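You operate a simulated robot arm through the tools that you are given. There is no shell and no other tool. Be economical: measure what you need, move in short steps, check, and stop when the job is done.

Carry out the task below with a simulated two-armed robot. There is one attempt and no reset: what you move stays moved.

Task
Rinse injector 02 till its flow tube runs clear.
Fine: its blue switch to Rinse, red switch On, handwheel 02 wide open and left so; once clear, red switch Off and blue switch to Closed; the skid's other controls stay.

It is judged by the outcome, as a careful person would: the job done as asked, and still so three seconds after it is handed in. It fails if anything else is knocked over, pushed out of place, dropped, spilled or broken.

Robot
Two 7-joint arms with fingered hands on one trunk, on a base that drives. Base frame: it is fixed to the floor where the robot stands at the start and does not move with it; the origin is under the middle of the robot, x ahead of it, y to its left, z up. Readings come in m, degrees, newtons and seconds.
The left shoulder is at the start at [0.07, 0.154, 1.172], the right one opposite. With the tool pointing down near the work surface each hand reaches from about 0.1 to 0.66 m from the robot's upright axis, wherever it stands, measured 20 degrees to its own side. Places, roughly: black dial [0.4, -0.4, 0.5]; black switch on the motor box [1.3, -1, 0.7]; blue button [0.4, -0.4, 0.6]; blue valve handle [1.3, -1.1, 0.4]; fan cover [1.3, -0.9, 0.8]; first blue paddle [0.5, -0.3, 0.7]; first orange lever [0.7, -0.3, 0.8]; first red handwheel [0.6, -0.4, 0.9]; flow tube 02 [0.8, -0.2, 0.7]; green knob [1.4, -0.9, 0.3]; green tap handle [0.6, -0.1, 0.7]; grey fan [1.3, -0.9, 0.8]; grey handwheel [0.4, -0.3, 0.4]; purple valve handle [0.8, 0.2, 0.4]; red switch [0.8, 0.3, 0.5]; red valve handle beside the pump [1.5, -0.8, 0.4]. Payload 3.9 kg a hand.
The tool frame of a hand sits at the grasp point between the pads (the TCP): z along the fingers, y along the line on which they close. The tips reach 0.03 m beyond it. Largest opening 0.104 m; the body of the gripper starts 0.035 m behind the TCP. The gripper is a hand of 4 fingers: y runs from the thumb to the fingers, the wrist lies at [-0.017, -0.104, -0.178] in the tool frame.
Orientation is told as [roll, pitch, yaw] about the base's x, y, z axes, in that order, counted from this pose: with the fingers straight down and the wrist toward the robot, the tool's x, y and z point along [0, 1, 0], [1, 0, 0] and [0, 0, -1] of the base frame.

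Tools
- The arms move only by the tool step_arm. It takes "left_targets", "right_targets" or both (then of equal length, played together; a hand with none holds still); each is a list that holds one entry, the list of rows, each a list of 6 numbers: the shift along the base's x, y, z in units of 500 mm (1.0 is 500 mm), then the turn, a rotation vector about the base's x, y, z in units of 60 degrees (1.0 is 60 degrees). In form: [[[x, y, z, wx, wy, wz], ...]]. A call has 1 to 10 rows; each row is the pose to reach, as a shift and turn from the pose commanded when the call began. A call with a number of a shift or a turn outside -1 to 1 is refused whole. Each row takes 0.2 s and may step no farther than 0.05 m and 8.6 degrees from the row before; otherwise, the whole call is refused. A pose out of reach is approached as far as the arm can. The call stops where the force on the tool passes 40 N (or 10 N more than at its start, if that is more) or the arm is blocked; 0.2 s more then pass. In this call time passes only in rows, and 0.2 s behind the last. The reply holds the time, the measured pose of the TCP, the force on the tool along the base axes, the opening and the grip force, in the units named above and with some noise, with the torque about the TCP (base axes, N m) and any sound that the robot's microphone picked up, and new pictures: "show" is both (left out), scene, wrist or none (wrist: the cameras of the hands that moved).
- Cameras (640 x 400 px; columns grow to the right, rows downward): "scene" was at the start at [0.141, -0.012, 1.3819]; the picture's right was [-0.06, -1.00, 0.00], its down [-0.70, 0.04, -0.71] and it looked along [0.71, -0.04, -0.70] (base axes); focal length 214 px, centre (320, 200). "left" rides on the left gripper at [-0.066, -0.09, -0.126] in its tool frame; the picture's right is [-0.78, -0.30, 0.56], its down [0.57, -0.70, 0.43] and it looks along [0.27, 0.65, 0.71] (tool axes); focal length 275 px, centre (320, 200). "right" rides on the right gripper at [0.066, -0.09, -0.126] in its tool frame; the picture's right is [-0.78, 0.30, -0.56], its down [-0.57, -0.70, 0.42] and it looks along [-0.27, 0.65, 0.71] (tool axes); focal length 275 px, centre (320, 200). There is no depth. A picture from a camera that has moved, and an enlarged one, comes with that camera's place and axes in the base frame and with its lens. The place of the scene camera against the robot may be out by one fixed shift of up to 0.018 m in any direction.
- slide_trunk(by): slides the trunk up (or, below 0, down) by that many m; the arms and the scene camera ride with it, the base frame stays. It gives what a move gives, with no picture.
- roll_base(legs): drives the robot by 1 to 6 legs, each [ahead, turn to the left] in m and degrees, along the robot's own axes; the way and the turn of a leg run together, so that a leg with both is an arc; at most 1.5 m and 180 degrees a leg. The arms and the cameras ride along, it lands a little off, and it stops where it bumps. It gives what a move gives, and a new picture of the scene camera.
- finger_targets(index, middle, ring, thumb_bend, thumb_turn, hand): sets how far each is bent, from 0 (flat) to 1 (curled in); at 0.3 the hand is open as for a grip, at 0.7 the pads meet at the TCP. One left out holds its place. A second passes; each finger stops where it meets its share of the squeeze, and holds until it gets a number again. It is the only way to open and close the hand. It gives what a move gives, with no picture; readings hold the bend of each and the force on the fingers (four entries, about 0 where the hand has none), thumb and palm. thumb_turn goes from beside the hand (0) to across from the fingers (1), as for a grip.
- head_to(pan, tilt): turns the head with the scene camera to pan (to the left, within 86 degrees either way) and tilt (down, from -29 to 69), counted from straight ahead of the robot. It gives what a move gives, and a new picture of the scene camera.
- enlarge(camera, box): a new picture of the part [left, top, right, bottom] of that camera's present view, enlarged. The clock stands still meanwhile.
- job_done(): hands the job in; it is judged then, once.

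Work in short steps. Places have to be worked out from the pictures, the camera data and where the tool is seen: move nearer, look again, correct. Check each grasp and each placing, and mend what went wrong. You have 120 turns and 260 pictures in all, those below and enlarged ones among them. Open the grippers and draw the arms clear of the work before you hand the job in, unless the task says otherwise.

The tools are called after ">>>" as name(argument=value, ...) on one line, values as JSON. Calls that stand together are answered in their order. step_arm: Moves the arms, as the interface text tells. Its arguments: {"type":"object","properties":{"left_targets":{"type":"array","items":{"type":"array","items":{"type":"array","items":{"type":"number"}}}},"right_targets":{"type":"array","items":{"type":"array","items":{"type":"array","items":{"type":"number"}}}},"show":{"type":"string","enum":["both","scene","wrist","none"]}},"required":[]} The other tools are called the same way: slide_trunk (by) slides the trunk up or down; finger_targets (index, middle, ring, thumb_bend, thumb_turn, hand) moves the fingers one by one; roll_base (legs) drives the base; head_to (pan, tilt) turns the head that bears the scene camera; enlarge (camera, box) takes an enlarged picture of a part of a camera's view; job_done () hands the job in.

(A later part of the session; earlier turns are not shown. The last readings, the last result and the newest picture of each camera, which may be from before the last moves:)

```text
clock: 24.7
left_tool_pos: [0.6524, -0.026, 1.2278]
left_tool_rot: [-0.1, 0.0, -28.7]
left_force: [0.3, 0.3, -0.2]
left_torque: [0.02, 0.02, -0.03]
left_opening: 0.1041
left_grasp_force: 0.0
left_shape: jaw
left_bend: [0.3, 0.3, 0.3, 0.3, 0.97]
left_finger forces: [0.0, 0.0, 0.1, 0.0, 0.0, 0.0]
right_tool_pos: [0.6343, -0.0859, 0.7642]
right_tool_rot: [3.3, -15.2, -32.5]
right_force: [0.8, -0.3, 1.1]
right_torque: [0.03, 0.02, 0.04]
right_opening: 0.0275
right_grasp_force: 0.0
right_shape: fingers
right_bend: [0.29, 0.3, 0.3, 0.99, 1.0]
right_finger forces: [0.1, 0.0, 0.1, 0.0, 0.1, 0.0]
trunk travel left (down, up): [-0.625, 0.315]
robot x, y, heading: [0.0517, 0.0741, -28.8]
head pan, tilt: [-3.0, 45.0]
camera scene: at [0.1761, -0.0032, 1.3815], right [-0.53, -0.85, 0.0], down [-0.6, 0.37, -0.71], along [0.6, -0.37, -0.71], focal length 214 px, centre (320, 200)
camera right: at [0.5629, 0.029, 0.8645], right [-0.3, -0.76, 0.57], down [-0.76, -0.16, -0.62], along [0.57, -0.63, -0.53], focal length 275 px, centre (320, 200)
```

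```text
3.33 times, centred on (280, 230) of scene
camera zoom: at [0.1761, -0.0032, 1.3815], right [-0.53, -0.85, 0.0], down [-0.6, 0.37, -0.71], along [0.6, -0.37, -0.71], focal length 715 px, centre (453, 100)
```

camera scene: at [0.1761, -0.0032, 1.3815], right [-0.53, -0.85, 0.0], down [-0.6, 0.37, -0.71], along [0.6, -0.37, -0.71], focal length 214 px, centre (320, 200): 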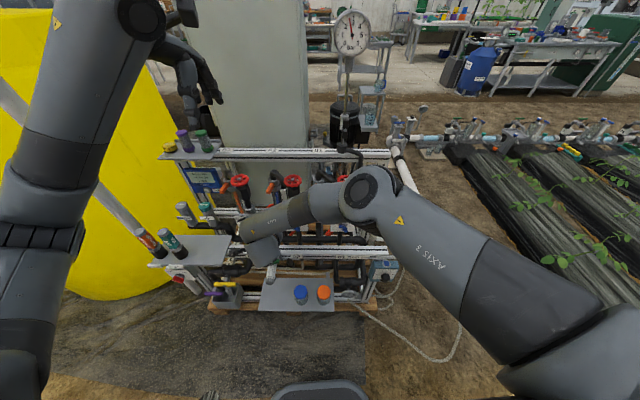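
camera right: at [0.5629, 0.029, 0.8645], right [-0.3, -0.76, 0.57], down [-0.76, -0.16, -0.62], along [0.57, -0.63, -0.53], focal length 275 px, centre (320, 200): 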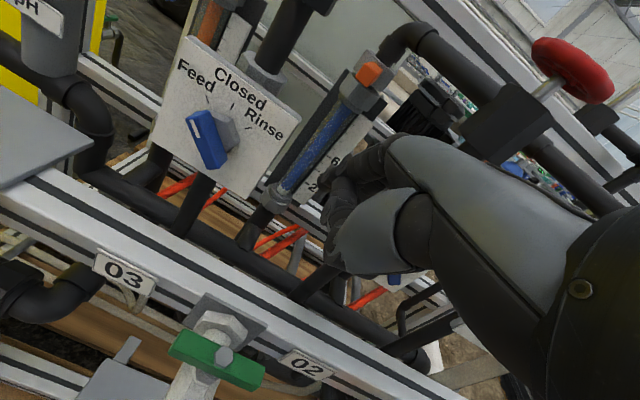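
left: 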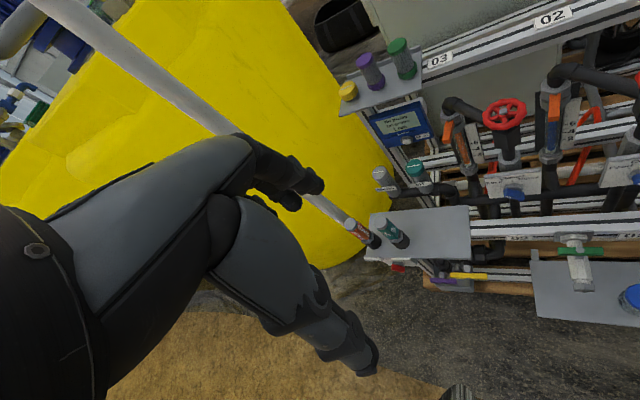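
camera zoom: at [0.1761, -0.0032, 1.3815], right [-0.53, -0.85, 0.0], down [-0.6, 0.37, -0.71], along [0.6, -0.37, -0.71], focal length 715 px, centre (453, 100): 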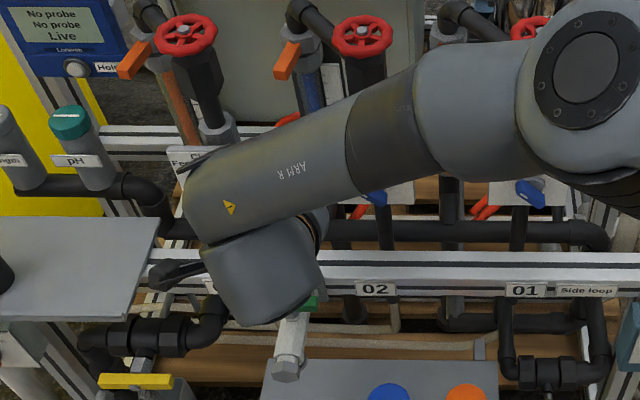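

I now push slowly to the right along the plate and watch force and picture.

>>> step_arm(right_targets=[[[-0.0108, -0.0168, 0, 0, 0, 0], [-0.0216, -0.0337, 0, 0, 0, 0], [-0.0323, -0.0505, 0, 0, 0, 0], [-0.0431, -0.0674, 0, 0, 0, 0]]])

>>> enlarge(camera="right", box=[300, 130, 460, 320])

>>> enlarge(camera="scene", box=[210, 170, 350, 290])

```text
clock: 25.7
left_tool_pos: [0.6508, -0.026, 1.2294]
left_tool_rot: [0.0, -0.1, -28.8]
left_force: [-0.1, 0.3, 0.8]
left_torque: [-0.04, -0.04, -0.01]
left_opening: 0.104
left_grasp_force: 0.1
left_shape: jaw
left_bend: [0.3, 0.3, 0.3, 0.3, 0.97]
left_finger forces: [0.0, 0.1, 0.0, 0.0, 0.0, 0.1]
right_tool_pos: [0.6102, -0.1175, 0.7678]
right_tool_rot: [3.4, -15.5, -32.5]
right_force: [-0.5, 2.8, 7.7]
right_torque: [-0.46, -0.28, 0.1]
right_opening: 0.0275
right_grasp_force: 3.8
right_shape: fingers
right_bend: [0.29, 0.3, 0.29, 0.99, 1.0]
right_finger forces: [0.1, 0.1, 7.5, 0.0, 0.1, 0.0]
trunk travel left (down, up): [-0.625, 0.315]
robot x, y, heading: [0.0493, 0.0736, -28.7]
head pan, tilt: [-3.0, 45.0]
camera scene: at [0.1739, -0.0018, 1.3819], right [-0.52, -0.85, 0.0], down [-0.6, 0.37, -0.71], along [0.6, -0.37, -0.71], focal length 214 px, centre (320, 200)
camera right: at [0.5388, -0.0038, 0.8665], right [-0.31, -0.76, 0.57], down [-0.76, -0.16, -0.63], along [0.57, -0.63, -0.53], focal length 275 px, centre (320, 200)
```

scene: 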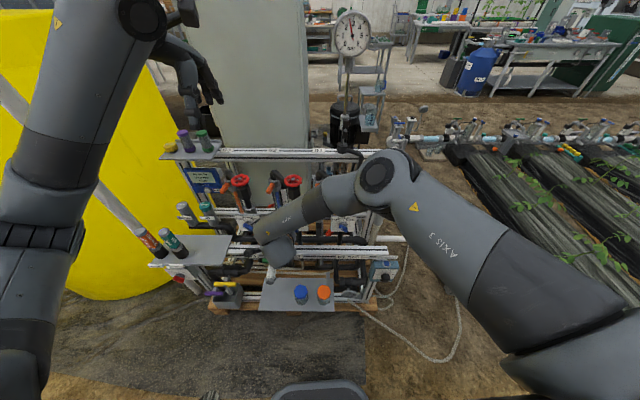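
right: 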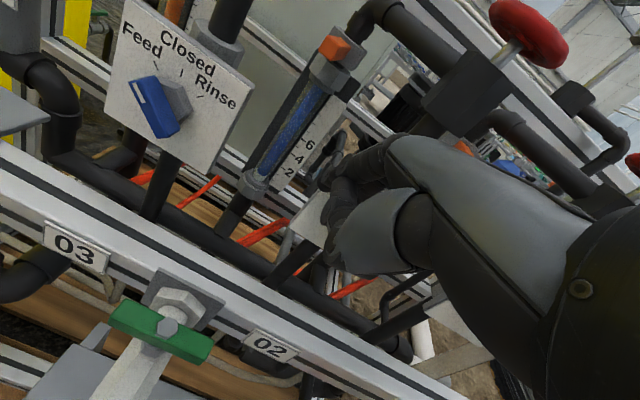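

```text
2.11 times, centred on (380, 225) of right
camera zoom: at [0.5388, -0.0038, 0.8665], right [-0.31, -0.76, 0.57], down [-0.76, -0.16, -0.63], along [0.57, -0.63, -0.53], focal length 580 px, centre (194, 147)
```

zoom: 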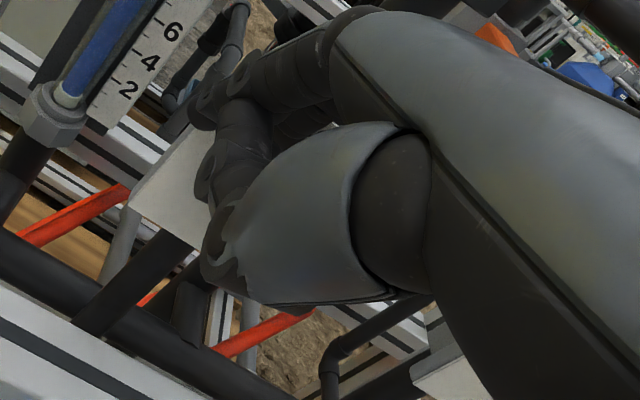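

```text
3.33 times, centred on (280, 230) of scene
camera zoom: at [0.1739, -0.0018, 1.3819], right [-0.52, -0.85, 0.0], down [-0.6, 0.37, -0.71], along [0.6, -0.37, -0.71], focal length 715 px, centre (453, 100)
```

zoom: 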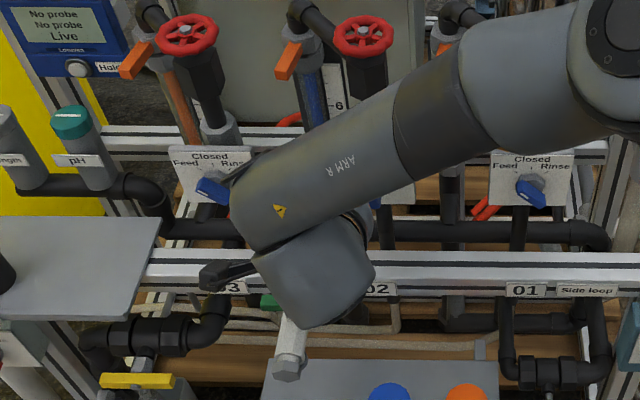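

Ring finger is pressing down on top of the paddle end (7.5 N): the tips are too high. I back off left, go 20 mm lower and push right again.

>>> step_arm(right_targets=[[[0.027, 0.042, 0.0, 0, 0, 0], [0.027, 0.042, -0.04, 0, 0, 0], [0.0108, 0.0168, -0.04, 0, 0, 0], [0, 0, -0.04, 0, 0, 0], [-0.0108, -0.0168, -0.04, 0, 0, 0]]])

>>> enlarge(camera="right", box=[300, 130, 460, 320])

```text
clock: 26.8
left_tool_pos: [0.6523, -0.0236, 1.2276]
left_tool_rot: [0.1, 0.0, -28.4]
left_force: [-0.6, -1.1, 0.0]
left_torque: [0.04, 0.01, 0.03]
left_opening: 0.1039
left_grasp_force: 0.2
left_shape: jaw
left_bend: [0.3, 0.3, 0.3, 0.3, 0.97]
left_finger forces: [0.1, 0.0, 0.1, 0.0, 0.1, 0.0]
right_tool_pos: [0.6123, -0.1031, 0.7472]
right_tool_rot: [4.2, -14.9, -30.9]
right_force: [13.5, 14.5, 0.4]
right_torque: [0.07, -0.05, 1.45]
right_opening: 0.0276
right_grasp_force: 9.8
right_shape: fingers
right_bend: [0.29, 0.3, 0.3, 0.99, 1.0]
right_finger forces: [0.0, 0.0, 19.2, 0.0, 0.0, 0.0]
trunk travel left (down, up): [-0.625, 0.315]
robot x, y, heading: [0.0524, 0.067, -27.9]
head pan, tilt: [-3.0, 45.0]
stopped in row 5 (right hand): the force on the tool passed its limit at 46 N (the readings are from after the stop); the commanded pose is now the measured one
camera scene: at [0.1775, -0.0022, 1.3814], right [-0.51, -0.86, 0.0], down [-0.61, 0.36, -0.71], along [0.61, -0.36, -0.71], focal length 214 px, centre (320, 200)
camera right: at [0.5387, 0.007, 0.8489], right [-0.28, -0.78, 0.56], down [-0.76, -0.18, -0.63], along [0.59, -0.6, -0.54], focal length 275 px, centre (320, 200)
```

scene: 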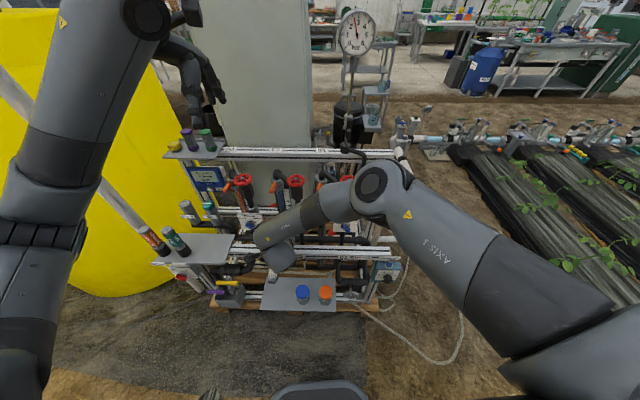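
right: 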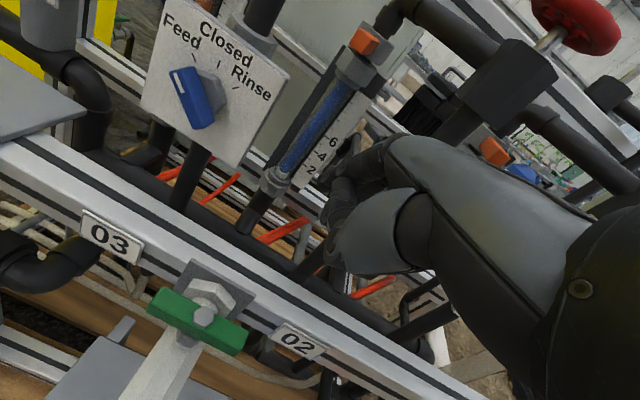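

```text
2.11 times, centred on (380, 225) of right
camera zoom: at [0.5387, 0.007, 0.8489], right [-0.28, -0.78, 0.56], down [-0.76, -0.18, -0.63], along [0.59, -0.6, -0.54], focal length 580 px, centre (194, 147)
```

zoom: 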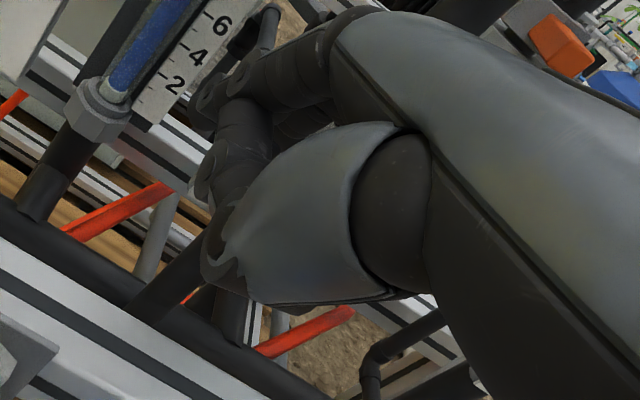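

Pushing in line with the hub gives no turning moment. Better: press down with the index on the paddle's right half (turns it clockwise toward Closed), with the paddle in the camera's sight. I back off, rise and shift right.

>>> step_arm(right_targets=[[[0.0216, 0.0336, 0, 0, 0, 0], [-0.054, 0.082, 0.02, 0, 0, -0.01], [-0.088, 0.104, 0.1, 0, 0, -0.02], [-0.125, 0.046, 0.1, 0, 0, -0.027], [-0.162, -0.012, 0.1, 0, 0, -0.027], [-0.199, -0.07, 0.1, 0, 0, -0.027]]])

>>> enlarge(camera="right", box=[220, 130, 420, 330])

```text
clock: 28.1
left_tool_pos: [0.653, -0.0241, 1.2286]
left_tool_rot: [0.2, 0.0, -28.4]
left_force: [0.8, -0.6, -0.2]
left_torque: [0.01, 0.01, -0.01]
left_opening: 0.1036
left_grasp_force: 0.0
left_shape: jaw
left_bend: [0.3, 0.3, 0.3, 0.3, 0.97]
left_finger forces: [0.0, 0.2, 0.0, 0.0, 0.0, 0.1]
right_tool_pos: [0.5142, -0.1414, 0.7924]
right_tool_rot: [4.0, -15.1, -32.7]
right_force: [0.1, -0.4, -0.3]
right_torque: [0.0, 0.01, 0.02]
right_opening: 0.0276
right_grasp_force: 0.3
right_shape: fingers
right_bend: [0.29, 0.3, 0.3, 0.99, 1.0]
right_finger forces: [0.0, 0.0, 0.1, 0.1, 0.1, 0.0]
trunk travel left (down, up): [-0.625, 0.315]
robot x, y, heading: [0.0541, 0.069, -28.1]
head pan, tilt: [-3.0, 45.0]
camera scene: at [0.1759, -0.0031, 1.3815], right [-0.52, -0.86, 0.0], down [-0.61, 0.37, -0.71], along [0.61, -0.36, -0.71], focal length 214 px, centre (320, 200)
camera right: at [0.4432, -0.0285, 0.8942], right [-0.31, -0.77, 0.56], down [-0.76, -0.15, -0.63], along [0.57, -0.62, -0.54], focal length 275 px, centre (320, 200)
```

scene: 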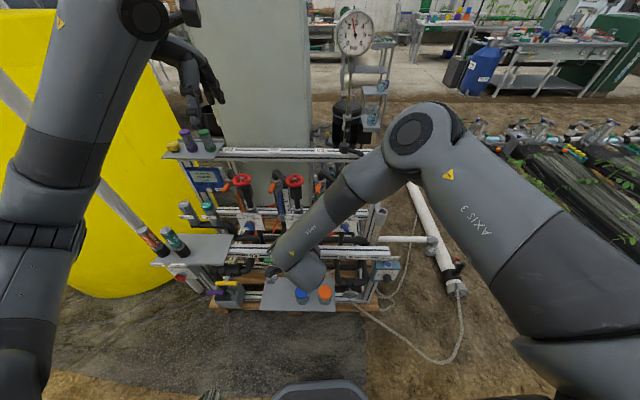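
right: 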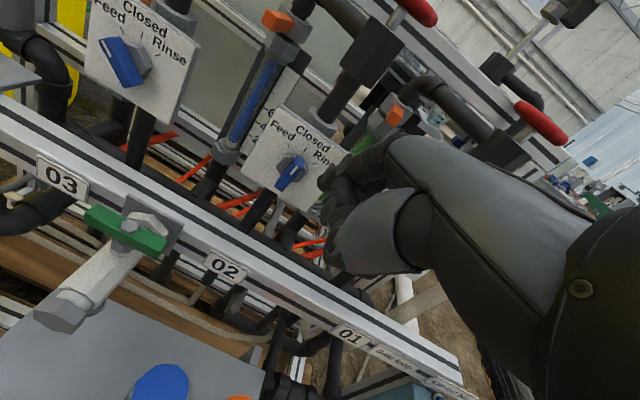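

```text
2.00 times, centred on (320, 230) of right
camera zoom: at [0.4432, -0.0285, 0.8942], right [-0.31, -0.77, 0.56], down [-0.76, -0.15, -0.63], along [0.57, -0.62, -0.54], focal length 551 px, centre (320, 140)
```

zoom: 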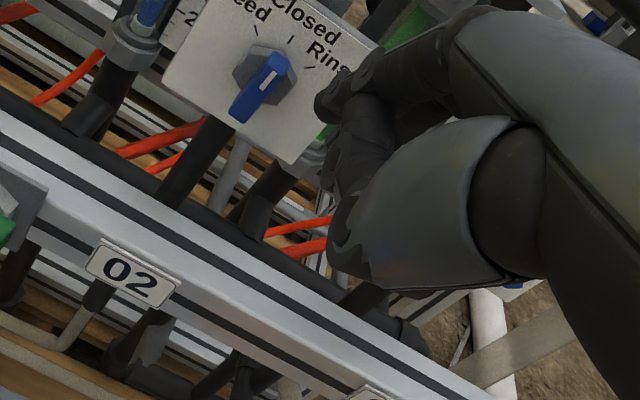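

The paddle has in fact snapped to Closed. Now I go back to its left and push the top end right toward Rinse, contacting a bit higher.

>>> step_arm(right_targets=[[[0.04, 0.063, 0, 0, 0, 0], [0.08, 0.126, 0, 0, 0, 0], [0.121, 0.189, 0, 0, 0, 0], [0.18, 0.15, -0.036, 0, 0, 0], [0.24, 0.112, -0.072, 0, 0, 0], [0.22, 0.08, -0.072, 0, 0, 0], [0.208, 0.062, -0.072, 0, 0, 0], [0.197, 0.045, -0.072, 0, 0, 0], [0.187, 0.028, -0.074, 0, 0, 0]]], show="wrist")

```text
clock: 30.1
left_tool_pos: [0.6514, -0.0206, 1.2295]
left_tool_rot: [-0.1, -0.1, -28.4]
left_force: [0.2, 0.5, -0.4]
left_torque: [0.0, 0.02, -0.01]
left_opening: 0.1036
left_grasp_force: 0.0
left_shape: jaw
left_bend: [0.3, 0.3, 0.3, 0.3, 0.97]
left_finger forces: [0.0, 0.1, 0.1, 0.0, 0.0, 0.1]
right_tool_pos: [0.6076, -0.1255, 0.762]
right_tool_rot: [4.0, -15.4, -32.7]
right_force: [7.1, 12.1, 13.0]
right_torque: [-0.51, -0.6, 1.01]
right_opening: 0.0276
right_grasp_force: 9.6
right_shape: fingers
right_bend: [0.29, 0.3, 0.27, 0.99, 1.0]
right_finger forces: [0.1, 11.2, 7.6, 0.1, 0.0, 0.1]
trunk travel left (down, up): [-0.625, 0.315]
robot x, y, heading: [0.0517, 0.0703, -28.2]
head pan, tilt: [-3.0, 45.0]
camera right: at [0.5359, -0.0133, 0.8611], right [-0.31, -0.77, 0.56], down [-0.76, -0.16, -0.63], along [0.57, -0.62, -0.53], focal length 275 px, centre (320, 200)
```

right: 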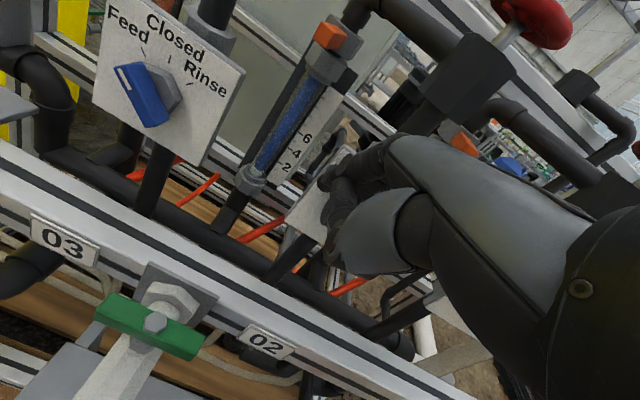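

Contact forces show the fingers bearing on the paddle; I push further right with a slight downward component.

>>> step_arm(right_targets=[[[-0.0108, -0.0168, 0, 0, 0, 0], [-0.0216, -0.0337, -0.006, 0, 0, 0], [-0.0323, -0.0505, -0.012, 0, 0, 0]]], show="wrist")

```text
clock: 30.8
left_tool_pos: [0.6518, -0.0222, 1.2286]
left_tool_rot: [-0.1, 0.1, -28.3]
left_force: [-0.7, -0.4, 0.4]
left_torque: [0.04, -0.01, -0.01]
left_opening: 0.1036
left_grasp_force: 0.0
left_shape: jaw
left_bend: [0.3, 0.3, 0.3, 0.3, 0.97]
left_finger forces: [0.0, 0.1, 0.1, 0.1, 0.0, 0.0]
right_tool_pos: [0.6014, -0.1339, 0.7618]
right_tool_rot: [4.7, -15.2, -31.9]
right_force: [6.8, 11.4, 11.0]
right_torque: [-0.48, -0.67, 0.92]
right_opening: 0.0277
right_grasp_force: 10.7
right_shape: fingers
right_bend: [0.29, 0.29, 0.27, 0.99, 1.0]
right_finger forces: [0.0, 17.9, 3.3, 0.0, 0.1, 0.1]
trunk travel left (down, up): [-0.625, 0.315]
robot x, y, heading: [0.0547, 0.0701, -27.5]
head pan, tilt: [-3.0, 45.0]
stopped in row 3 (right hand): the force on the tool passed its limit at 43 N (the readings are from after the stop); the commanded pose is now the measured one
camera right: at [0.5279, -0.0231, 0.8627], right [-0.3, -0.78, 0.55], down [-0.75, -0.16, -0.64], along [0.59, -0.61, -0.54], focal length 275 px, centre (320, 200)
```

right: 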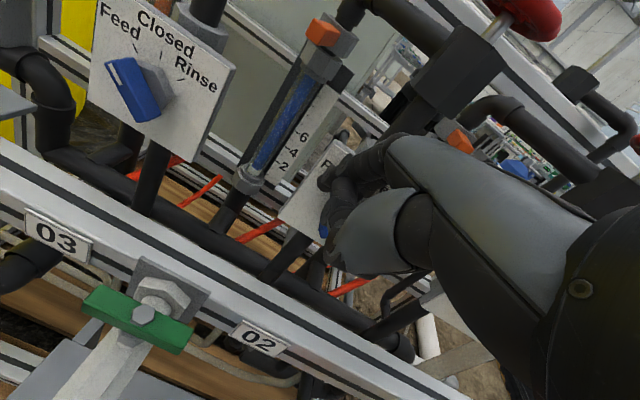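

Likely wedged between fingers. I back off to look at the paddle.

>>> step_arm(right_targets=[[[0.0108, 0.0168, 0, 0, 0, 0], [-0.06, 0.062, 0.02, 0, 0, 0], [-0.14, 0.08, 0.05, 0, 0, 0], [-0.16, 0.02, 0.06, 0, 0, 0], [-0.17, -0.02, 0.06, 0, 0, -0.015]]], show="none")

>>> enlarge(camera="right", box=[220, 100, 420, 300])

```text
clock: 32.0
left_tool_pos: [0.6519, -0.0216, 1.2283]
left_tool_rot: [0.0, 0.0, -28.3]
left_force: [0.0, -0.3, 0.0]
left_torque: [-0.02, 0.04, 0.0]
left_opening: 0.1039
left_grasp_force: 0.0
left_shape: jaw
left_bend: [0.3, 0.3, 0.3, 0.3, 0.97]
left_finger forces: [0.0, 0.1, 0.0, 0.0, 0.1, 0.0]
right_tool_pos: [0.5131, -0.145, 0.7897]
right_tool_rot: [4.5, -15.0, -33.1]
right_force: [-1.0, -0.2, -0.2]
right_torque: [-0.01, -0.01, -0.04]
right_opening: 0.0276
right_grasp_force: 0.1
right_shape: fingers
right_bend: [0.29, 0.3, 0.3, 0.99, 1.0]
right_finger forces: [0.0, 0.0, 0.1, 0.1, 0.0, 0.1]
trunk travel left (down, up): [-0.625, 0.315]
robot x, y, heading: [0.0504, 0.0744, -27.8]
head pan, tilt: [-3.0, 45.0]
```

```text
2.00 times, centred on (320, 200) of right
camera zoom: at [0.4416, -0.0325, 0.8908], right [-0.31, -0.77, 0.55], down [-0.76, -0.15, -0.63], along [0.57, -0.62, -0.54], focal length 551 px, centre (320, 200)
```

zoom: 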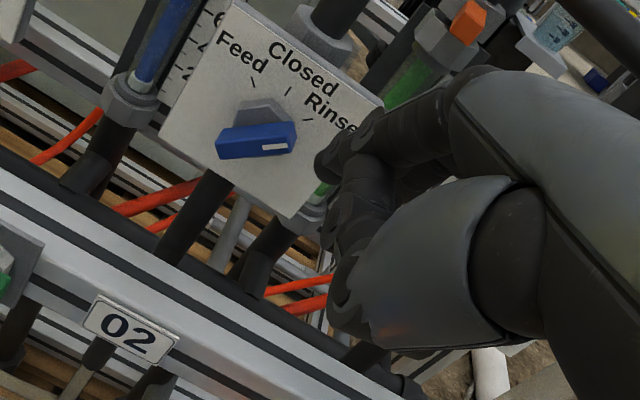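

The paddle is now about 35–40° past Closed, not fully at Rinse. Next I press its marked end downward with the index from above.

>>> step_arm(right_targets=[[[0.056, -0.041, 0.0, 0, 0, 0], [0.113, -0.083, 0.0, 0, 0, 0], [0.113, -0.083, -0.02, 0, 0, 0], [0.113, -0.083, -0.04, 0, 0, 0]]], show="none")

>>> enlarge(camera="right", box=[220, 100, 420, 300])

```text
clock: 33.0
left_tool_pos: [0.6523, -0.022, 1.2283]
left_tool_rot: [0.1, 0.0, -28.3]
left_force: [1.0, 0.0, -0.3]
left_torque: [0.0, -0.01, 0.03]
left_opening: 0.1039
left_grasp_force: 0.1
left_shape: jaw
left_bend: [0.3, 0.3, 0.3, 0.3, 0.97]
left_finger forces: [0.0, 0.0, 0.0, 0.0, 0.0, 0.0]
right_tool_pos: [0.57, -0.1861, 0.7698]
right_tool_rot: [4.5, -15.0, -33.0]
right_force: [0.1, 0.5, -0.2]
right_torque: [-0.02, 0.0, -0.02]
right_opening: 0.0277
right_grasp_force: 0.0
right_shape: fingers
right_bend: [0.29, 0.3, 0.3, 0.99, 1.0]
right_finger forces: [0.0, 0.0, 0.0, 0.1, 0.0, 0.0]
trunk travel left (down, up): [-0.625, 0.315]
robot x, y, heading: [0.0558, 0.0744, -27.5]
head pan, tilt: [-3.0, 45.0]
```

```text
2.00 times, centred on (320, 200) of right
camera zoom: at [0.4995, -0.0746, 0.8709], right [-0.31, -0.77, 0.55], down [-0.76, -0.15, -0.63], along [0.57, -0.62, -0.54], focal length 551 px, centre (320, 200)
```

zoom: 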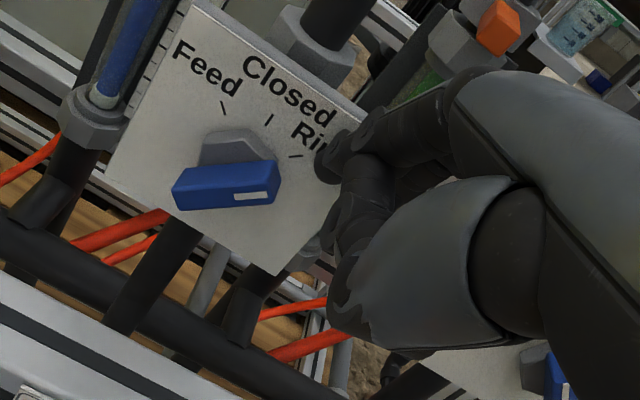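

The index tip appears ~15 mm right and ~19 mm above the marked end. I shift left 13 mm and press down.

>>> step_arm(right_targets=[[[0.014, 0.022, 0, 0, 0, 0], [0.014, 0.022, -0.024, 0, 0, 0], [0.014, 0.022, -0.044, 0, 0, 0], [0.014, 0.022, -0.06, 0, 0, 0]]], show="none")

>>> enlarge(camera="right", box=[220, 100, 420, 300])

```text
clock: 34.0
left_tool_pos: [0.6484, -0.0219, 1.2309]
left_tool_rot: [0.2, 0.0, -28.3]
left_force: [-1.2, 0.5, 0.3]
left_torque: [0.01, 0.0, 0.02]
left_opening: 0.1038
left_grasp_force: 0.1
left_shape: jaw
left_bend: [0.3, 0.3, 0.3, 0.3, 0.97]
left_finger forces: [0.0, 0.0, 0.0, 0.0, 0.1, 0.0]
right_tool_pos: [0.5779, -0.1793, 0.743]
right_tool_rot: [4.5, -15.4, -33.4]
right_force: [-5.2, -9.1, 15.1]
right_torque: [-0.23, -0.9, -0.71]
right_opening: 0.0303
right_grasp_force: 8.5
right_shape: fingers
right_bend: [0.25, 0.3, 0.3, 0.99, 1.0]
right_finger forces: [16.9, 0.0, 0.0, 0.0, 0.0, 0.0]
trunk travel left (down, up): [-0.625, 0.315]
robot x, y, heading: [0.0553, 0.0691, -27.8]
head pan, tilt: [-3.0, 45.0]
```

```text
2.00 times, centred on (320, 200) of right
camera zoom: at [0.5062, -0.0657, 0.8434], right [-0.32, -0.77, 0.56], down [-0.75, -0.15, -0.64], along [0.57, -0.63, -0.53], focal length 551 px, centre (320, 200)
```

zoom: 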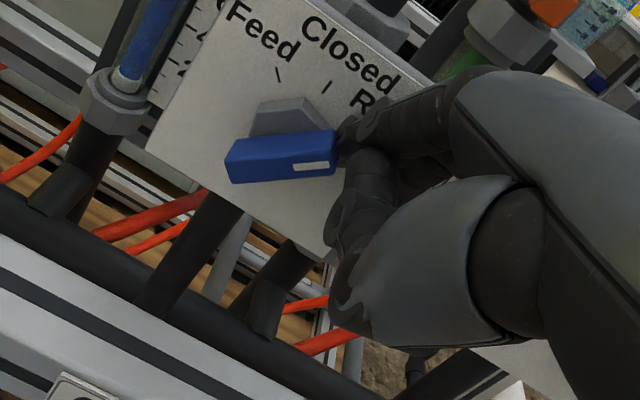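

The index bears on the marked end and the paddle is turning. Press a little further down.

>>> step_arm(right_targets=[[[0.002, 0.004, -0.015, 0, 0, 0], [0.002, 0.004, -0.03, 0, 0, 0]]], show="none")

>>> enlarge(camera="right", box=[220, 100, 420, 300])

```text
clock: 34.5
left_tool_pos: [0.6496, -0.0218, 1.2303]
left_tool_rot: [0.0, -0.2, -28.3]
left_force: [0.1, -0.5, -0.1]
left_torque: [-0.02, -0.01, 0.02]
left_opening: 0.1038
left_grasp_force: 0.0
left_shape: jaw
left_bend: [0.3, 0.3, 0.3, 0.3, 0.97]
left_finger forces: [0.0, 0.0, 0.1, 0.0, 0.1, 0.0]
right_tool_pos: [0.5813, -0.1814, 0.7357]
right_tool_rot: [4.4, -16.3, -33.9]
right_force: [-3.3, -11.2, 17.3]
right_torque: [-0.19, -1.06, -0.66]
right_opening: 0.0314
right_grasp_force: 8.4
right_shape: fingers
right_bend: [0.23, 0.3, 0.3, 1.0, 1.0]
right_finger forces: [18.0, 0.0, 0.0, 0.0, 0.1, 0.0]
trunk travel left (down, up): [-0.625, 0.315]
robot x, y, heading: [0.0518, 0.0719, -27.9]
head pan, tilt: [-3.0, 45.0]
stopped in row 2 (right hand): the force on the tool passed its limit at 42 N (the readings are from after the stop); the commanded pose is now the measured one
```

```text
2.00 times, centred on (320, 200) of right
camera zoom: at [0.5105, -0.0661, 0.8344], right [-0.34, -0.76, 0.56], down [-0.75, -0.14, -0.65], along [0.57, -0.64, -0.52], focal length 551 px, centre (320, 200)
```

zoom: 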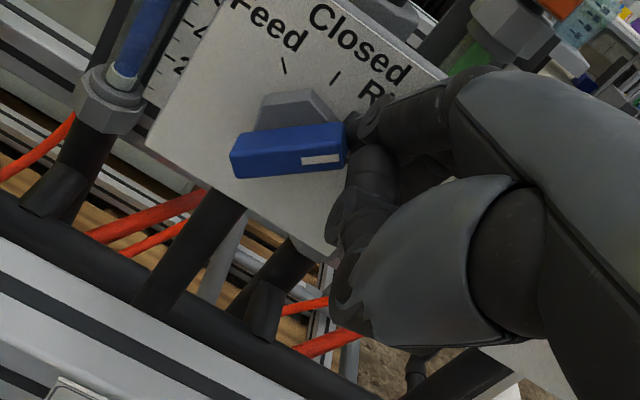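

The index is on the end face now with ~45° paddle angle; it may already be at Rinse. I back off and compare it with paddle 03's Feed angle.

>>> step_arm(right_targets=[[[0, 0, 0.06, 0, 0, 0], [-0.06, 0.05, 0.09, 0, 0, 0], [-0.13, 0.1, 0.11, 0, 0, 0]]], show="none")

>>> enlarge(camera="right", box=[60, 0, 360, 250])

>>> enlarge(camera="right", box=[240, 100, 380, 240])

```text
clock: 35.3
left_tool_pos: [0.6525, -0.0244, 1.2285]
left_tool_rot: [0.0, 0.0, -28.4]
left_force: [0.1, -0.2, 0.0]
left_torque: [0.02, 0.02, -0.01]
left_opening: 0.1038
left_grasp_force: 0.1
left_shape: jaw
left_bend: [0.3, 0.3, 0.3, 0.3, 0.97]
left_finger forces: [0.0, 0.1, 0.0, 0.0, 0.0, 0.0]
right_tool_pos: [0.5117, -0.1301, 0.7919]
right_tool_rot: [4.4, -15.6, -33.5]
right_force: [-0.2, 0.7, 0.0]
right_torque: [0.01, 0.01, 0.0]
right_opening: 0.0282
right_grasp_force: 0.0
right_shape: fingers
right_bend: [0.28, 0.3, 0.3, 0.99, 1.0]
right_finger forces: [0.1, 0.1, 0.0, 0.0, 0.0, 0.0]
trunk travel left (down, up): [-0.625, 0.315]
robot x, y, heading: [0.0551, 0.0703, -27.9]
head pan, tilt: [-3.0, 45.0]
```

```text
1.60 times, centred on (210, 125) of right
camera zoom: at [0.442, -0.0161, 0.891], right [-0.32, -0.76, 0.56], down [-0.76, -0.15, -0.64], along [0.57, -0.63, -0.53], focal length 440 px, centre (496, 320)
```

zoom: 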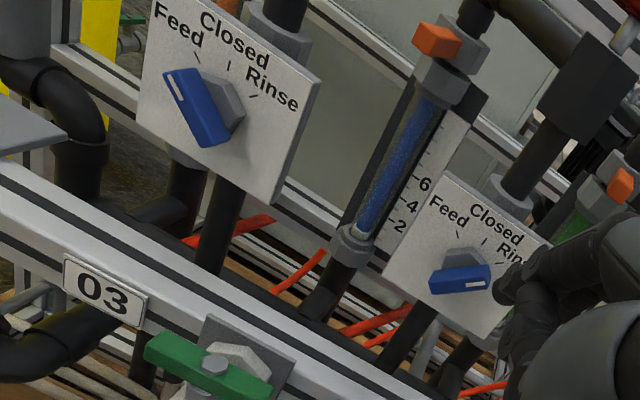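

```text
2.86 times, centred on (310, 170) of right
camera zoom: at [0.442, -0.0161, 0.891], right [-0.32, -0.76, 0.56], down [-0.76, -0.15, -0.64], along [0.57, -0.63, -0.53], focal length 786 px, centre (349, 286)
```

zoom: 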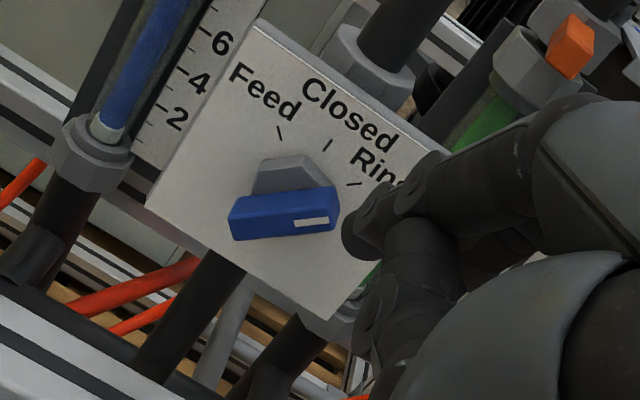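

Paddle 02's bar is parallel to its Rinse tick: blue switch is at Rinse. Now withdraw the right hand up, then move the robot a little along the skid so the left hand can reach the red switch at about (0.82,0.30,0.525).

>>> step_arm(right_targets=[[[-0.03, 0.02, 0.08, 0, 0, 0], [-0.06, 0.02, 0.17, 0, 0, 0], [-0.08, 0.0, 0.26, 0, 0, 0], [-0.1, -0.03, 0.35, 0, 0, 0], [-0.1, -0.08, 0.43, 0, 0, 0], [-0.1, -0.14, 0.5, 0, 0, 0], [-0.1, -0.2, 0.57, 0, 0, 0]]], show="none")

>>> roll_base(legs=[[0, 48], [0.12, 0], [0, -35]])

```text
clock: 36.9
left_tool_pos: [0.6512, -0.0245, 1.2296]
left_tool_rot: [0.2, 0.0, -28.3]
left_force: [-0.1, -0.4, -0.4]
left_torque: [0.01, 0.04, 0.03]
left_opening: 0.1038
left_grasp_force: 0.1
left_shape: jaw
left_bend: [0.3, 0.3, 0.3, 0.3, 0.97]
left_finger forces: [0.1, 0.1, 0.1, 0.1, 0.1, 0.0]
right_tool_pos: [0.4672, -0.2304, 1.0727]
right_tool_rot: [4.4, -15.6, -33.5]
right_force: [-0.2, 0.5, -0.6]
right_torque: [-0.01, 0.01, -0.01]
right_opening: 0.0283
right_grasp_force: 0.1
right_shape: fingers
right_bend: [0.28, 0.3, 0.3, 0.99, 1.0]
right_finger forces: [0.0, 0.0, 0.0, 0.1, 0.0, 0.1]
trunk travel left (down, up): [-0.625, 0.315]
robot x, y, heading: [0.0482, 0.0677, -27.9]
head pan, tilt: [-3.0, 45.0]
```

```text
clock: 42.0
left_tool_pos: [0.7715, 0.1586, 1.2286]
left_tool_rot: [0.0, 0.0, -15.0]
left_force: [1.0, 0.3, -0.5]
left_torque: [0.01, -0.03, -0.02]
left_opening: 0.1038
left_grasp_force: 0.0
left_shape: jaw
left_bend: [0.3, 0.3, 0.3, 0.3, 0.97]
left_finger forces: [0.0, 0.0, 0.0, 0.0, 0.1, 0.0]
right_tool_pos: [0.6393, -0.0847, 1.073]
right_tool_rot: [4.4, -15.7, -20.1]
right_force: [0.4, 0.3, 0.8]
right_torque: [0.02, -0.02, 0.01]
right_opening: 0.0283
right_grasp_force: 0.0
right_shape: fingers
right_bend: [0.28, 0.3, 0.3, 0.99, 1.0]
right_finger forces: [0.1, 0.0, 0.0, 0.1, 0.0, 0.0]
trunk travel left (down, up): [-0.625, 0.315]
robot x, y, heading: [0.1675, 0.1111, -14.8]
head pan, tilt: [-3.0, 45.0]
camera scene: at [0.3019, 0.0677, 1.3816], right [-0.3, -0.95, 0.0], down [-0.67, 0.21, -0.71], along [0.67, -0.21, -0.71], focal length 214 px, centre (320, 200)
```

scene: 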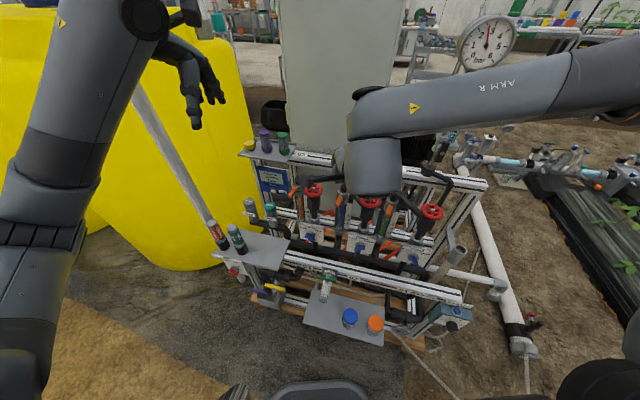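

Both hands move back and clear, ready for lowering the trunk.

>>> step_arm(right_targets=[[[-0.04, 0, 0.09, 0, 0, 0], [-0.09, -0.05, 0.15, 0, 0, 0], [-0.15, -0.1, 0.2, 0, 0, 0], [-0.21, -0.15, 0.25, 0, 0, 0], [-0.28, -0.2, 0.3, 0, 0, 0], [-0.36, -0.25, 0.33, 0, 0, 0], [-0.44, -0.29, 0.35, 0, 0, 0]]], left_targets=[[[-0.06, 0.05, 0, 0, 0, 0], [-0.12, 0.1, 0, 0, 0, 0], [-0.18, 0.15, 0, 0, 0, 0], [-0.24, 0.2, 0, 0, 0, 0], [-0.3, 0.25, 0, 0, 0, 0], [-0.36, 0.3, -0.02, 0, 0, 0], [-0.42, 0.34, -0.04, 0, 0, 0]]], show="none")

>>> slide_trunk(by=-0.3)

>>> head_to(pan=15, tilt=40)

>>> enlarge(camera="left", box=[0, 0, 640, 400])

```text
clock: 43.6
left_tool_pos: [0.5725, 0.34, 1.233]
left_tool_rot: [0.2, 0.0, -15.0]
left_force: [0.5, 0.2, -0.8]
left_torque: [0.0, -0.05, 0.01]
left_opening: 0.1041
left_grasp_force: 0.2
left_shape: jaw
left_bend: [0.3, 0.3, 0.3, 0.3, 0.97]
left_finger forces: [0.0, 0.0, 0.1, 0.0, 0.0, 0.1]
left hand out of reach, approached as far as the arm can: row 6, 7
right_tool_pos: [0.4176, -0.2247, 1.2444]
right_tool_rot: [4.4, -15.7, -20.0]
right_force: [-0.5, -0.4, 0.0]
right_torque: [0.05, -0.02, 0.01]
right_opening: 0.0283
right_grasp_force: 0.2
right_shape: fingers
right_bend: [0.28, 0.3, 0.3, 0.99, 1.0]
right_finger forces: [0.1, 0.0, 0.0, 0.0, 0.0, 0.1]
trunk travel left (down, up): [-0.625, 0.315]
robot x, y, heading: [0.1671, 0.1115, -14.6]
head pan, tilt: [-3.0, 45.0]
```

```text
clock: 46.6
left_tool_pos: [0.5751, 0.3401, 0.9318]
left_tool_rot: [-0.1, 0.0, -15.0]
left_force: [-0.4, 0.3, 0.5]
left_torque: [0.03, -0.01, 0.0]
left_opening: 0.1037
left_grasp_force: 0.0
left_shape: jaw
left_bend: [0.3, 0.3, 0.3, 0.3, 0.97]
left_finger forces: [0.0, 0.0, 0.0, 0.1, 0.1, 0.0]
right_tool_pos: [0.4193, -0.2248, 0.9433]
right_tool_rot: [4.4, -15.6, -20.3]
right_force: [0.1, 1.0, 0.3]
right_torque: [0.01, 0.0, -0.02]
right_opening: 0.0284
right_grasp_force: 0.1
right_shape: fingers
right_bend: [0.28, 0.3, 0.3, 0.99, 1.0]
right_finger forces: [0.0, 0.0, 0.1, 0.0, 0.0, 0.1]
trunk travel left (down, up): [-0.325, 0.615]
robot x, y, heading: [0.1635, 0.1126, -14.2]
head pan, tilt: [-3.0, 45.0]
```

```text
clock: 47.4
left_tool_pos: [0.5757, 0.3398, 0.9322]
left_tool_rot: [0.0, 0.0, -15.0]
left_force: [-0.2, 0.1, -0.3]
left_torque: [-0.04, 0.01, 0.01]
left_opening: 0.1036
left_grasp_force: 0.0
left_shape: jaw
left_bend: [0.3, 0.3, 0.3, 0.3, 0.97]
left_finger forces: [0.0, 0.0, 0.0, 0.0, 0.0, 0.0]
right_tool_pos: [0.4198, -0.2253, 0.943]
right_tool_rot: [4.4, -15.5, -20.3]
right_force: [0.5, -0.4, 1.0]
right_torque: [0.03, -0.03, 0.01]
right_opening: 0.0283
right_grasp_force: 0.0
right_shape: fingers
right_bend: [0.28, 0.3, 0.3, 0.99, 1.0]
right_finger forces: [0.0, 0.1, 0.0, 0.0, 0.0, 0.0]
trunk travel left (down, up): [-0.325, 0.615]
robot x, y, heading: [0.1643, 0.1139, -14.8]
head pan, tilt: [15.0, 40.0]
camera scene: at [0.3092, 0.0925, 1.0888], right [0.01, -1.0, 0.0], down [-0.64, 0.0, -0.77], along [0.77, 0.01, -0.64], focal length 214 px, centre (320, 200)
```

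scene: 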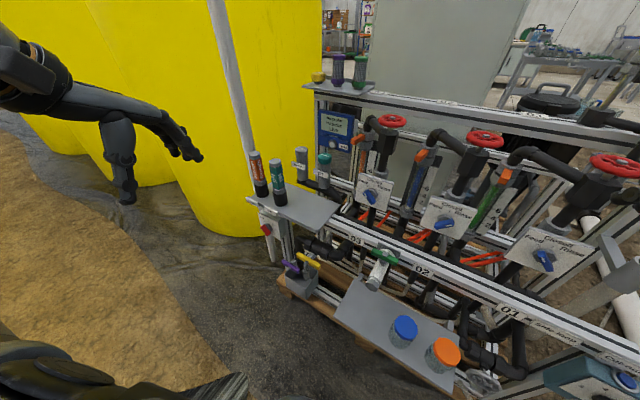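

```text
1.00 times, centred on (320, 200) of left (not enlarged: the box is as wide or as high as the picture)
camera zoom: at [0.4723, 0.3015, 1.0585], right [-0.49, -0.67, -0.56], down [-0.53, 0.73, -0.42], along [0.69, 0.09, -0.71], focal length 275 px, centre (320, 200)
```

zoom: 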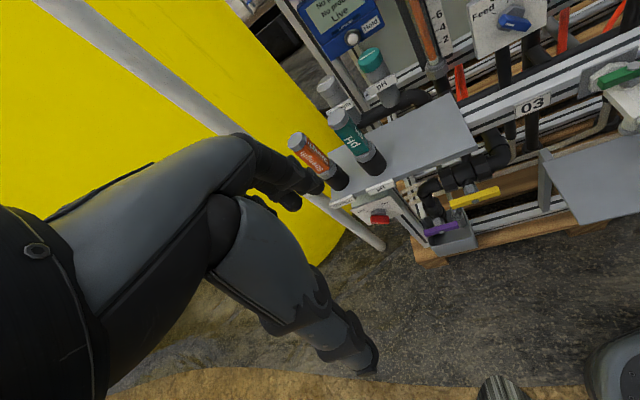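

Fine overview now. I enlarge the red switch from both cameras and check paddle/wheel 02.

>>> enlarge(camera="left", box=[320, 170, 440, 250])

>>> enlarge(camera="scene", box=[230, 180, 330, 280])

>>> enlarge(camera="scene", box=[390, 110, 520, 260])

```text
5.00 times, centred on (380, 210) of left
camera zoom: at [0.4723, 0.3015, 1.0585], right [-0.49, -0.67, -0.56], down [-0.53, 0.73, -0.42], along [0.69, 0.09, -0.71], focal length 1376 px, centre (20, 150)
```

zoom: 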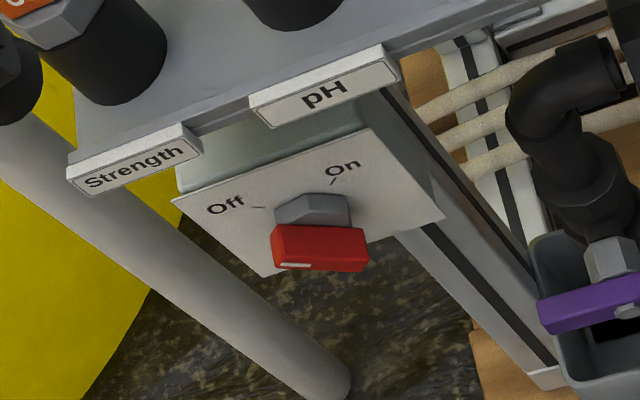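

```text
4.00 times, centred on (280, 230) of scene
camera zoom: at [0.3092, 0.0925, 1.0888], right [0.01, -1.0, 0.0], down [-0.64, 0.0, -0.77], along [0.77, 0.01, -0.64], focal length 858 px, centre (480, 80)
```

zoom: 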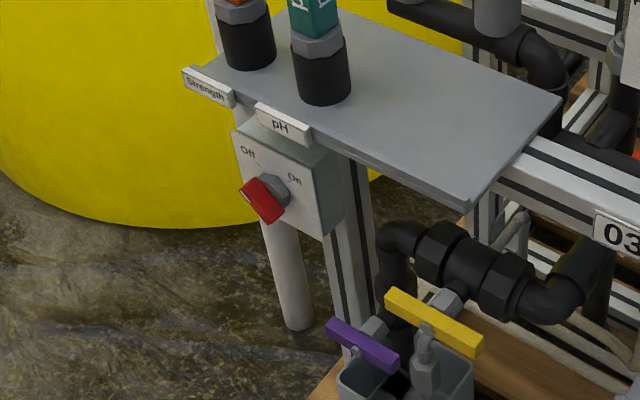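

```text
2.67 times, centred on (455, 185) of scene
camera zoom: at [0.3092, 0.0925, 1.0888], right [0.01, -1.0, 0.0], down [-0.64, 0.0, -0.77], along [0.77, 0.01, -0.64], focal length 572 px, centre (-40, 240)
```

zoom: 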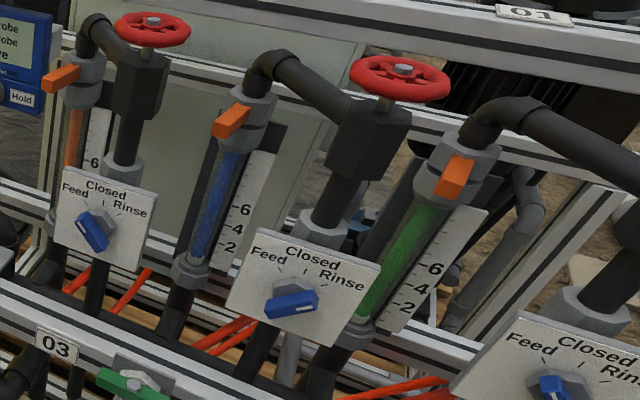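

Paddle 02 confirmed at Rinse (45°). Red switch mark points upper-left = Off; On is upper-right, and it sits just under the shelf edge. I pitch the left hand forward and lower it in front of the switch.

>>> step_arm(left_targets=[[[0, 0, -0.06, -0.032, -0.121, 0], [0, 0, -0.12, -0.064, -0.242, 0], [0, 0, -0.18, -0.097, -0.363, 0], [0, 0, -0.24, -0.129, -0.484, 0], [0, 0, -0.3, -0.162, -0.604, 0], [0, 0, -0.36, -0.194, -0.725, 0]]])

```text
clock: 49.0
left_tool_pos: [0.6225, 0.4068, 0.7742]
left_tool_rot: [-42.4, -37.9, 17.0]
left_force: [0.9, 0.2, -0.1]
left_torque: [0.02, 0.02, -0.03]
left_opening: 0.1041
left_grasp_force: 0.1
left_shape: jaw
left_bend: [0.3, 0.3, 0.3, 0.3, 0.97]
left_finger forces: [0.0, 0.0, 0.1, 0.0, 0.0, 0.2]
left hand out of reach, approached as far as the arm can: row 1, 2, 3, 4, 5, 6
right_tool_pos: [0.4224, -0.224, 0.9432]
right_tool_rot: [4.4, -15.5, -20.0]
right_force: [0.7, -0.1, 0.5]
right_torque: [-0.03, 0.02, 0.02]
right_opening: 0.0282
right_grasp_force: 0.0
right_shape: fingers
right_bend: [0.28, 0.3, 0.3, 0.99, 1.0]
right_finger forces: [0.0, 0.1, 0.0, 0.0, 0.1, 0.0]
trunk travel left (down, up): [-0.325, 0.615]
robot x, y, heading: [0.1691, 0.1111, -14.4]
head pan, tilt: [15.0, 40.0]
stopped in row 6 (left hand): the arm was blocked; the commanded pose is now the measured one
camera scene: at [0.3107, 0.0924, 1.0886], right [0.01, -1.0, 0.0], down [-0.64, -0.01, -0.77], along [0.76, 0.01, -0.64], focal length 214 px, centre (320, 200)
camera left: at [0.4637, 0.3969, 0.8275], right [-0.01, -1.0, -0.1], down [-0.16, 0.1, -0.98], along [0.99, 0.0, -0.16], focal length 275 px, centre (320, 200)
```

scene: 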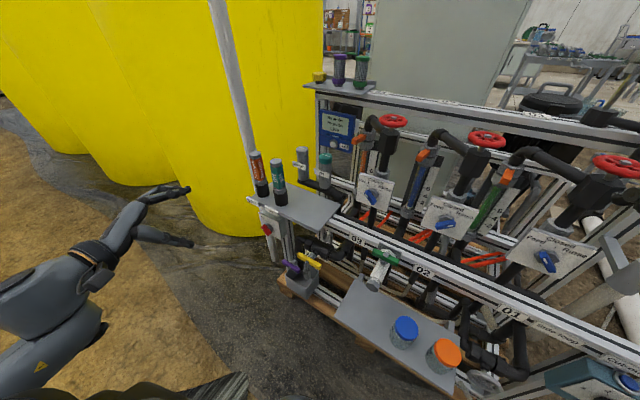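
left: 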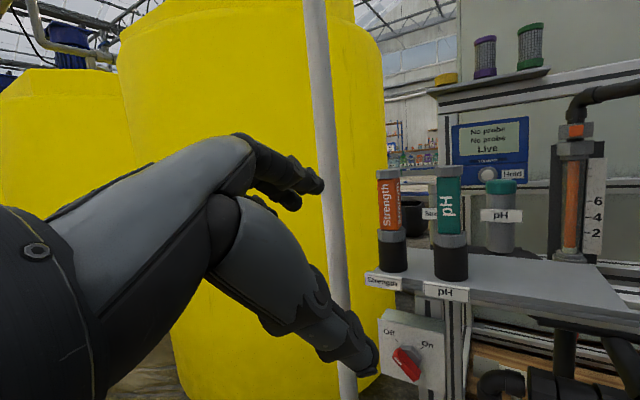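

The reached left-hand pose points forward-down along the skid's normal — well suited. Red bar centre triangulates to (0.831,0.293,0.514). I translate the hand down and forward keeping this rotation.

>>> step_arm(left_targets=[[[0.01, -0.005, -0.09, 0, 0, 0], [0.03, -0.02, -0.17, 0, 0, 0], [0.06, -0.03, -0.26, 0, 0, 0], [0.1, -0.04, -0.34, 0, 0, 0], [0.14, -0.055, -0.42, 0, 0, 0], [0.19, -0.065, -0.5, 0, 0, 0], [0.22, -0.07, -0.57, 0, 0, 0]]])

```text
clock: 50.6
left_tool_pos: [0.7287, 0.3718, 0.4898]
left_tool_rot: [-42.3, -38.0, 17.0]
left_force: [1.1, 0.6, 0.5]
left_torque: [-0.02, -0.04, -0.01]
left_opening: 0.104
left_grasp_force: 0.0
left_shape: jaw
left_bend: [0.3, 0.3, 0.3, 0.3, 0.97]
left_finger forces: [0.0, 0.0, 0.0, 0.0, 0.1, 0.1]
right_tool_pos: [0.4208, -0.2247, 0.9442]
right_tool_rot: [4.5, -15.6, -20.0]
right_force: [0.1, 0.0, 0.3]
right_torque: [0.0, -0.01, -0.02]
right_opening: 0.0282
right_grasp_force: 0.0
right_shape: fingers
right_bend: [0.28, 0.3, 0.3, 0.99, 1.0]
right_finger forces: [0.1, 0.0, 0.0, 0.0, 0.0, 0.0]
trunk travel left (down, up): [-0.325, 0.615]
robot x, y, heading: [0.1692, 0.1125, -14.3]
head pan, tilt: [15.0, 40.0]
camera scene: at [0.3094, 0.0931, 1.0888], right [0.01, -1.0, 0.0], down [-0.64, -0.01, -0.77], along [0.77, 0.01, -0.64], focal length 214 px, centre (320, 200)
camera left: at [0.5703, 0.3632, 0.5422], right [-0.01, -1.0, -0.1], down [-0.16, 0.1, -0.98], along [0.99, 0.0, -0.16], focal length 275 px, centre (320, 200)
```

scene: 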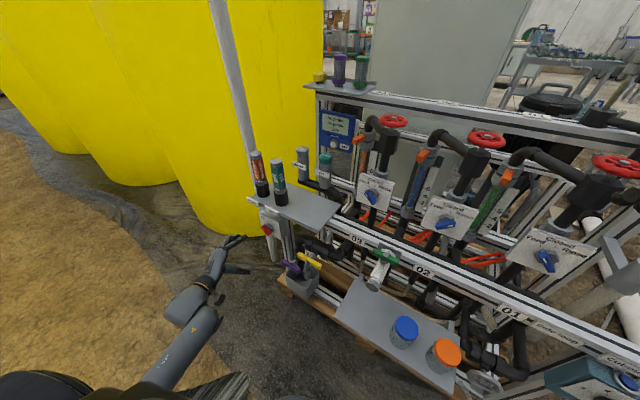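
left: 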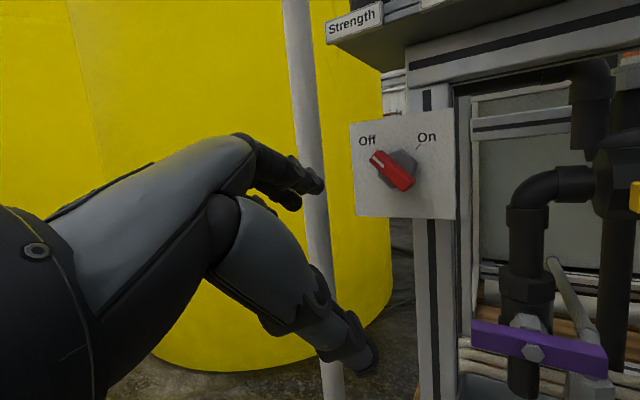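

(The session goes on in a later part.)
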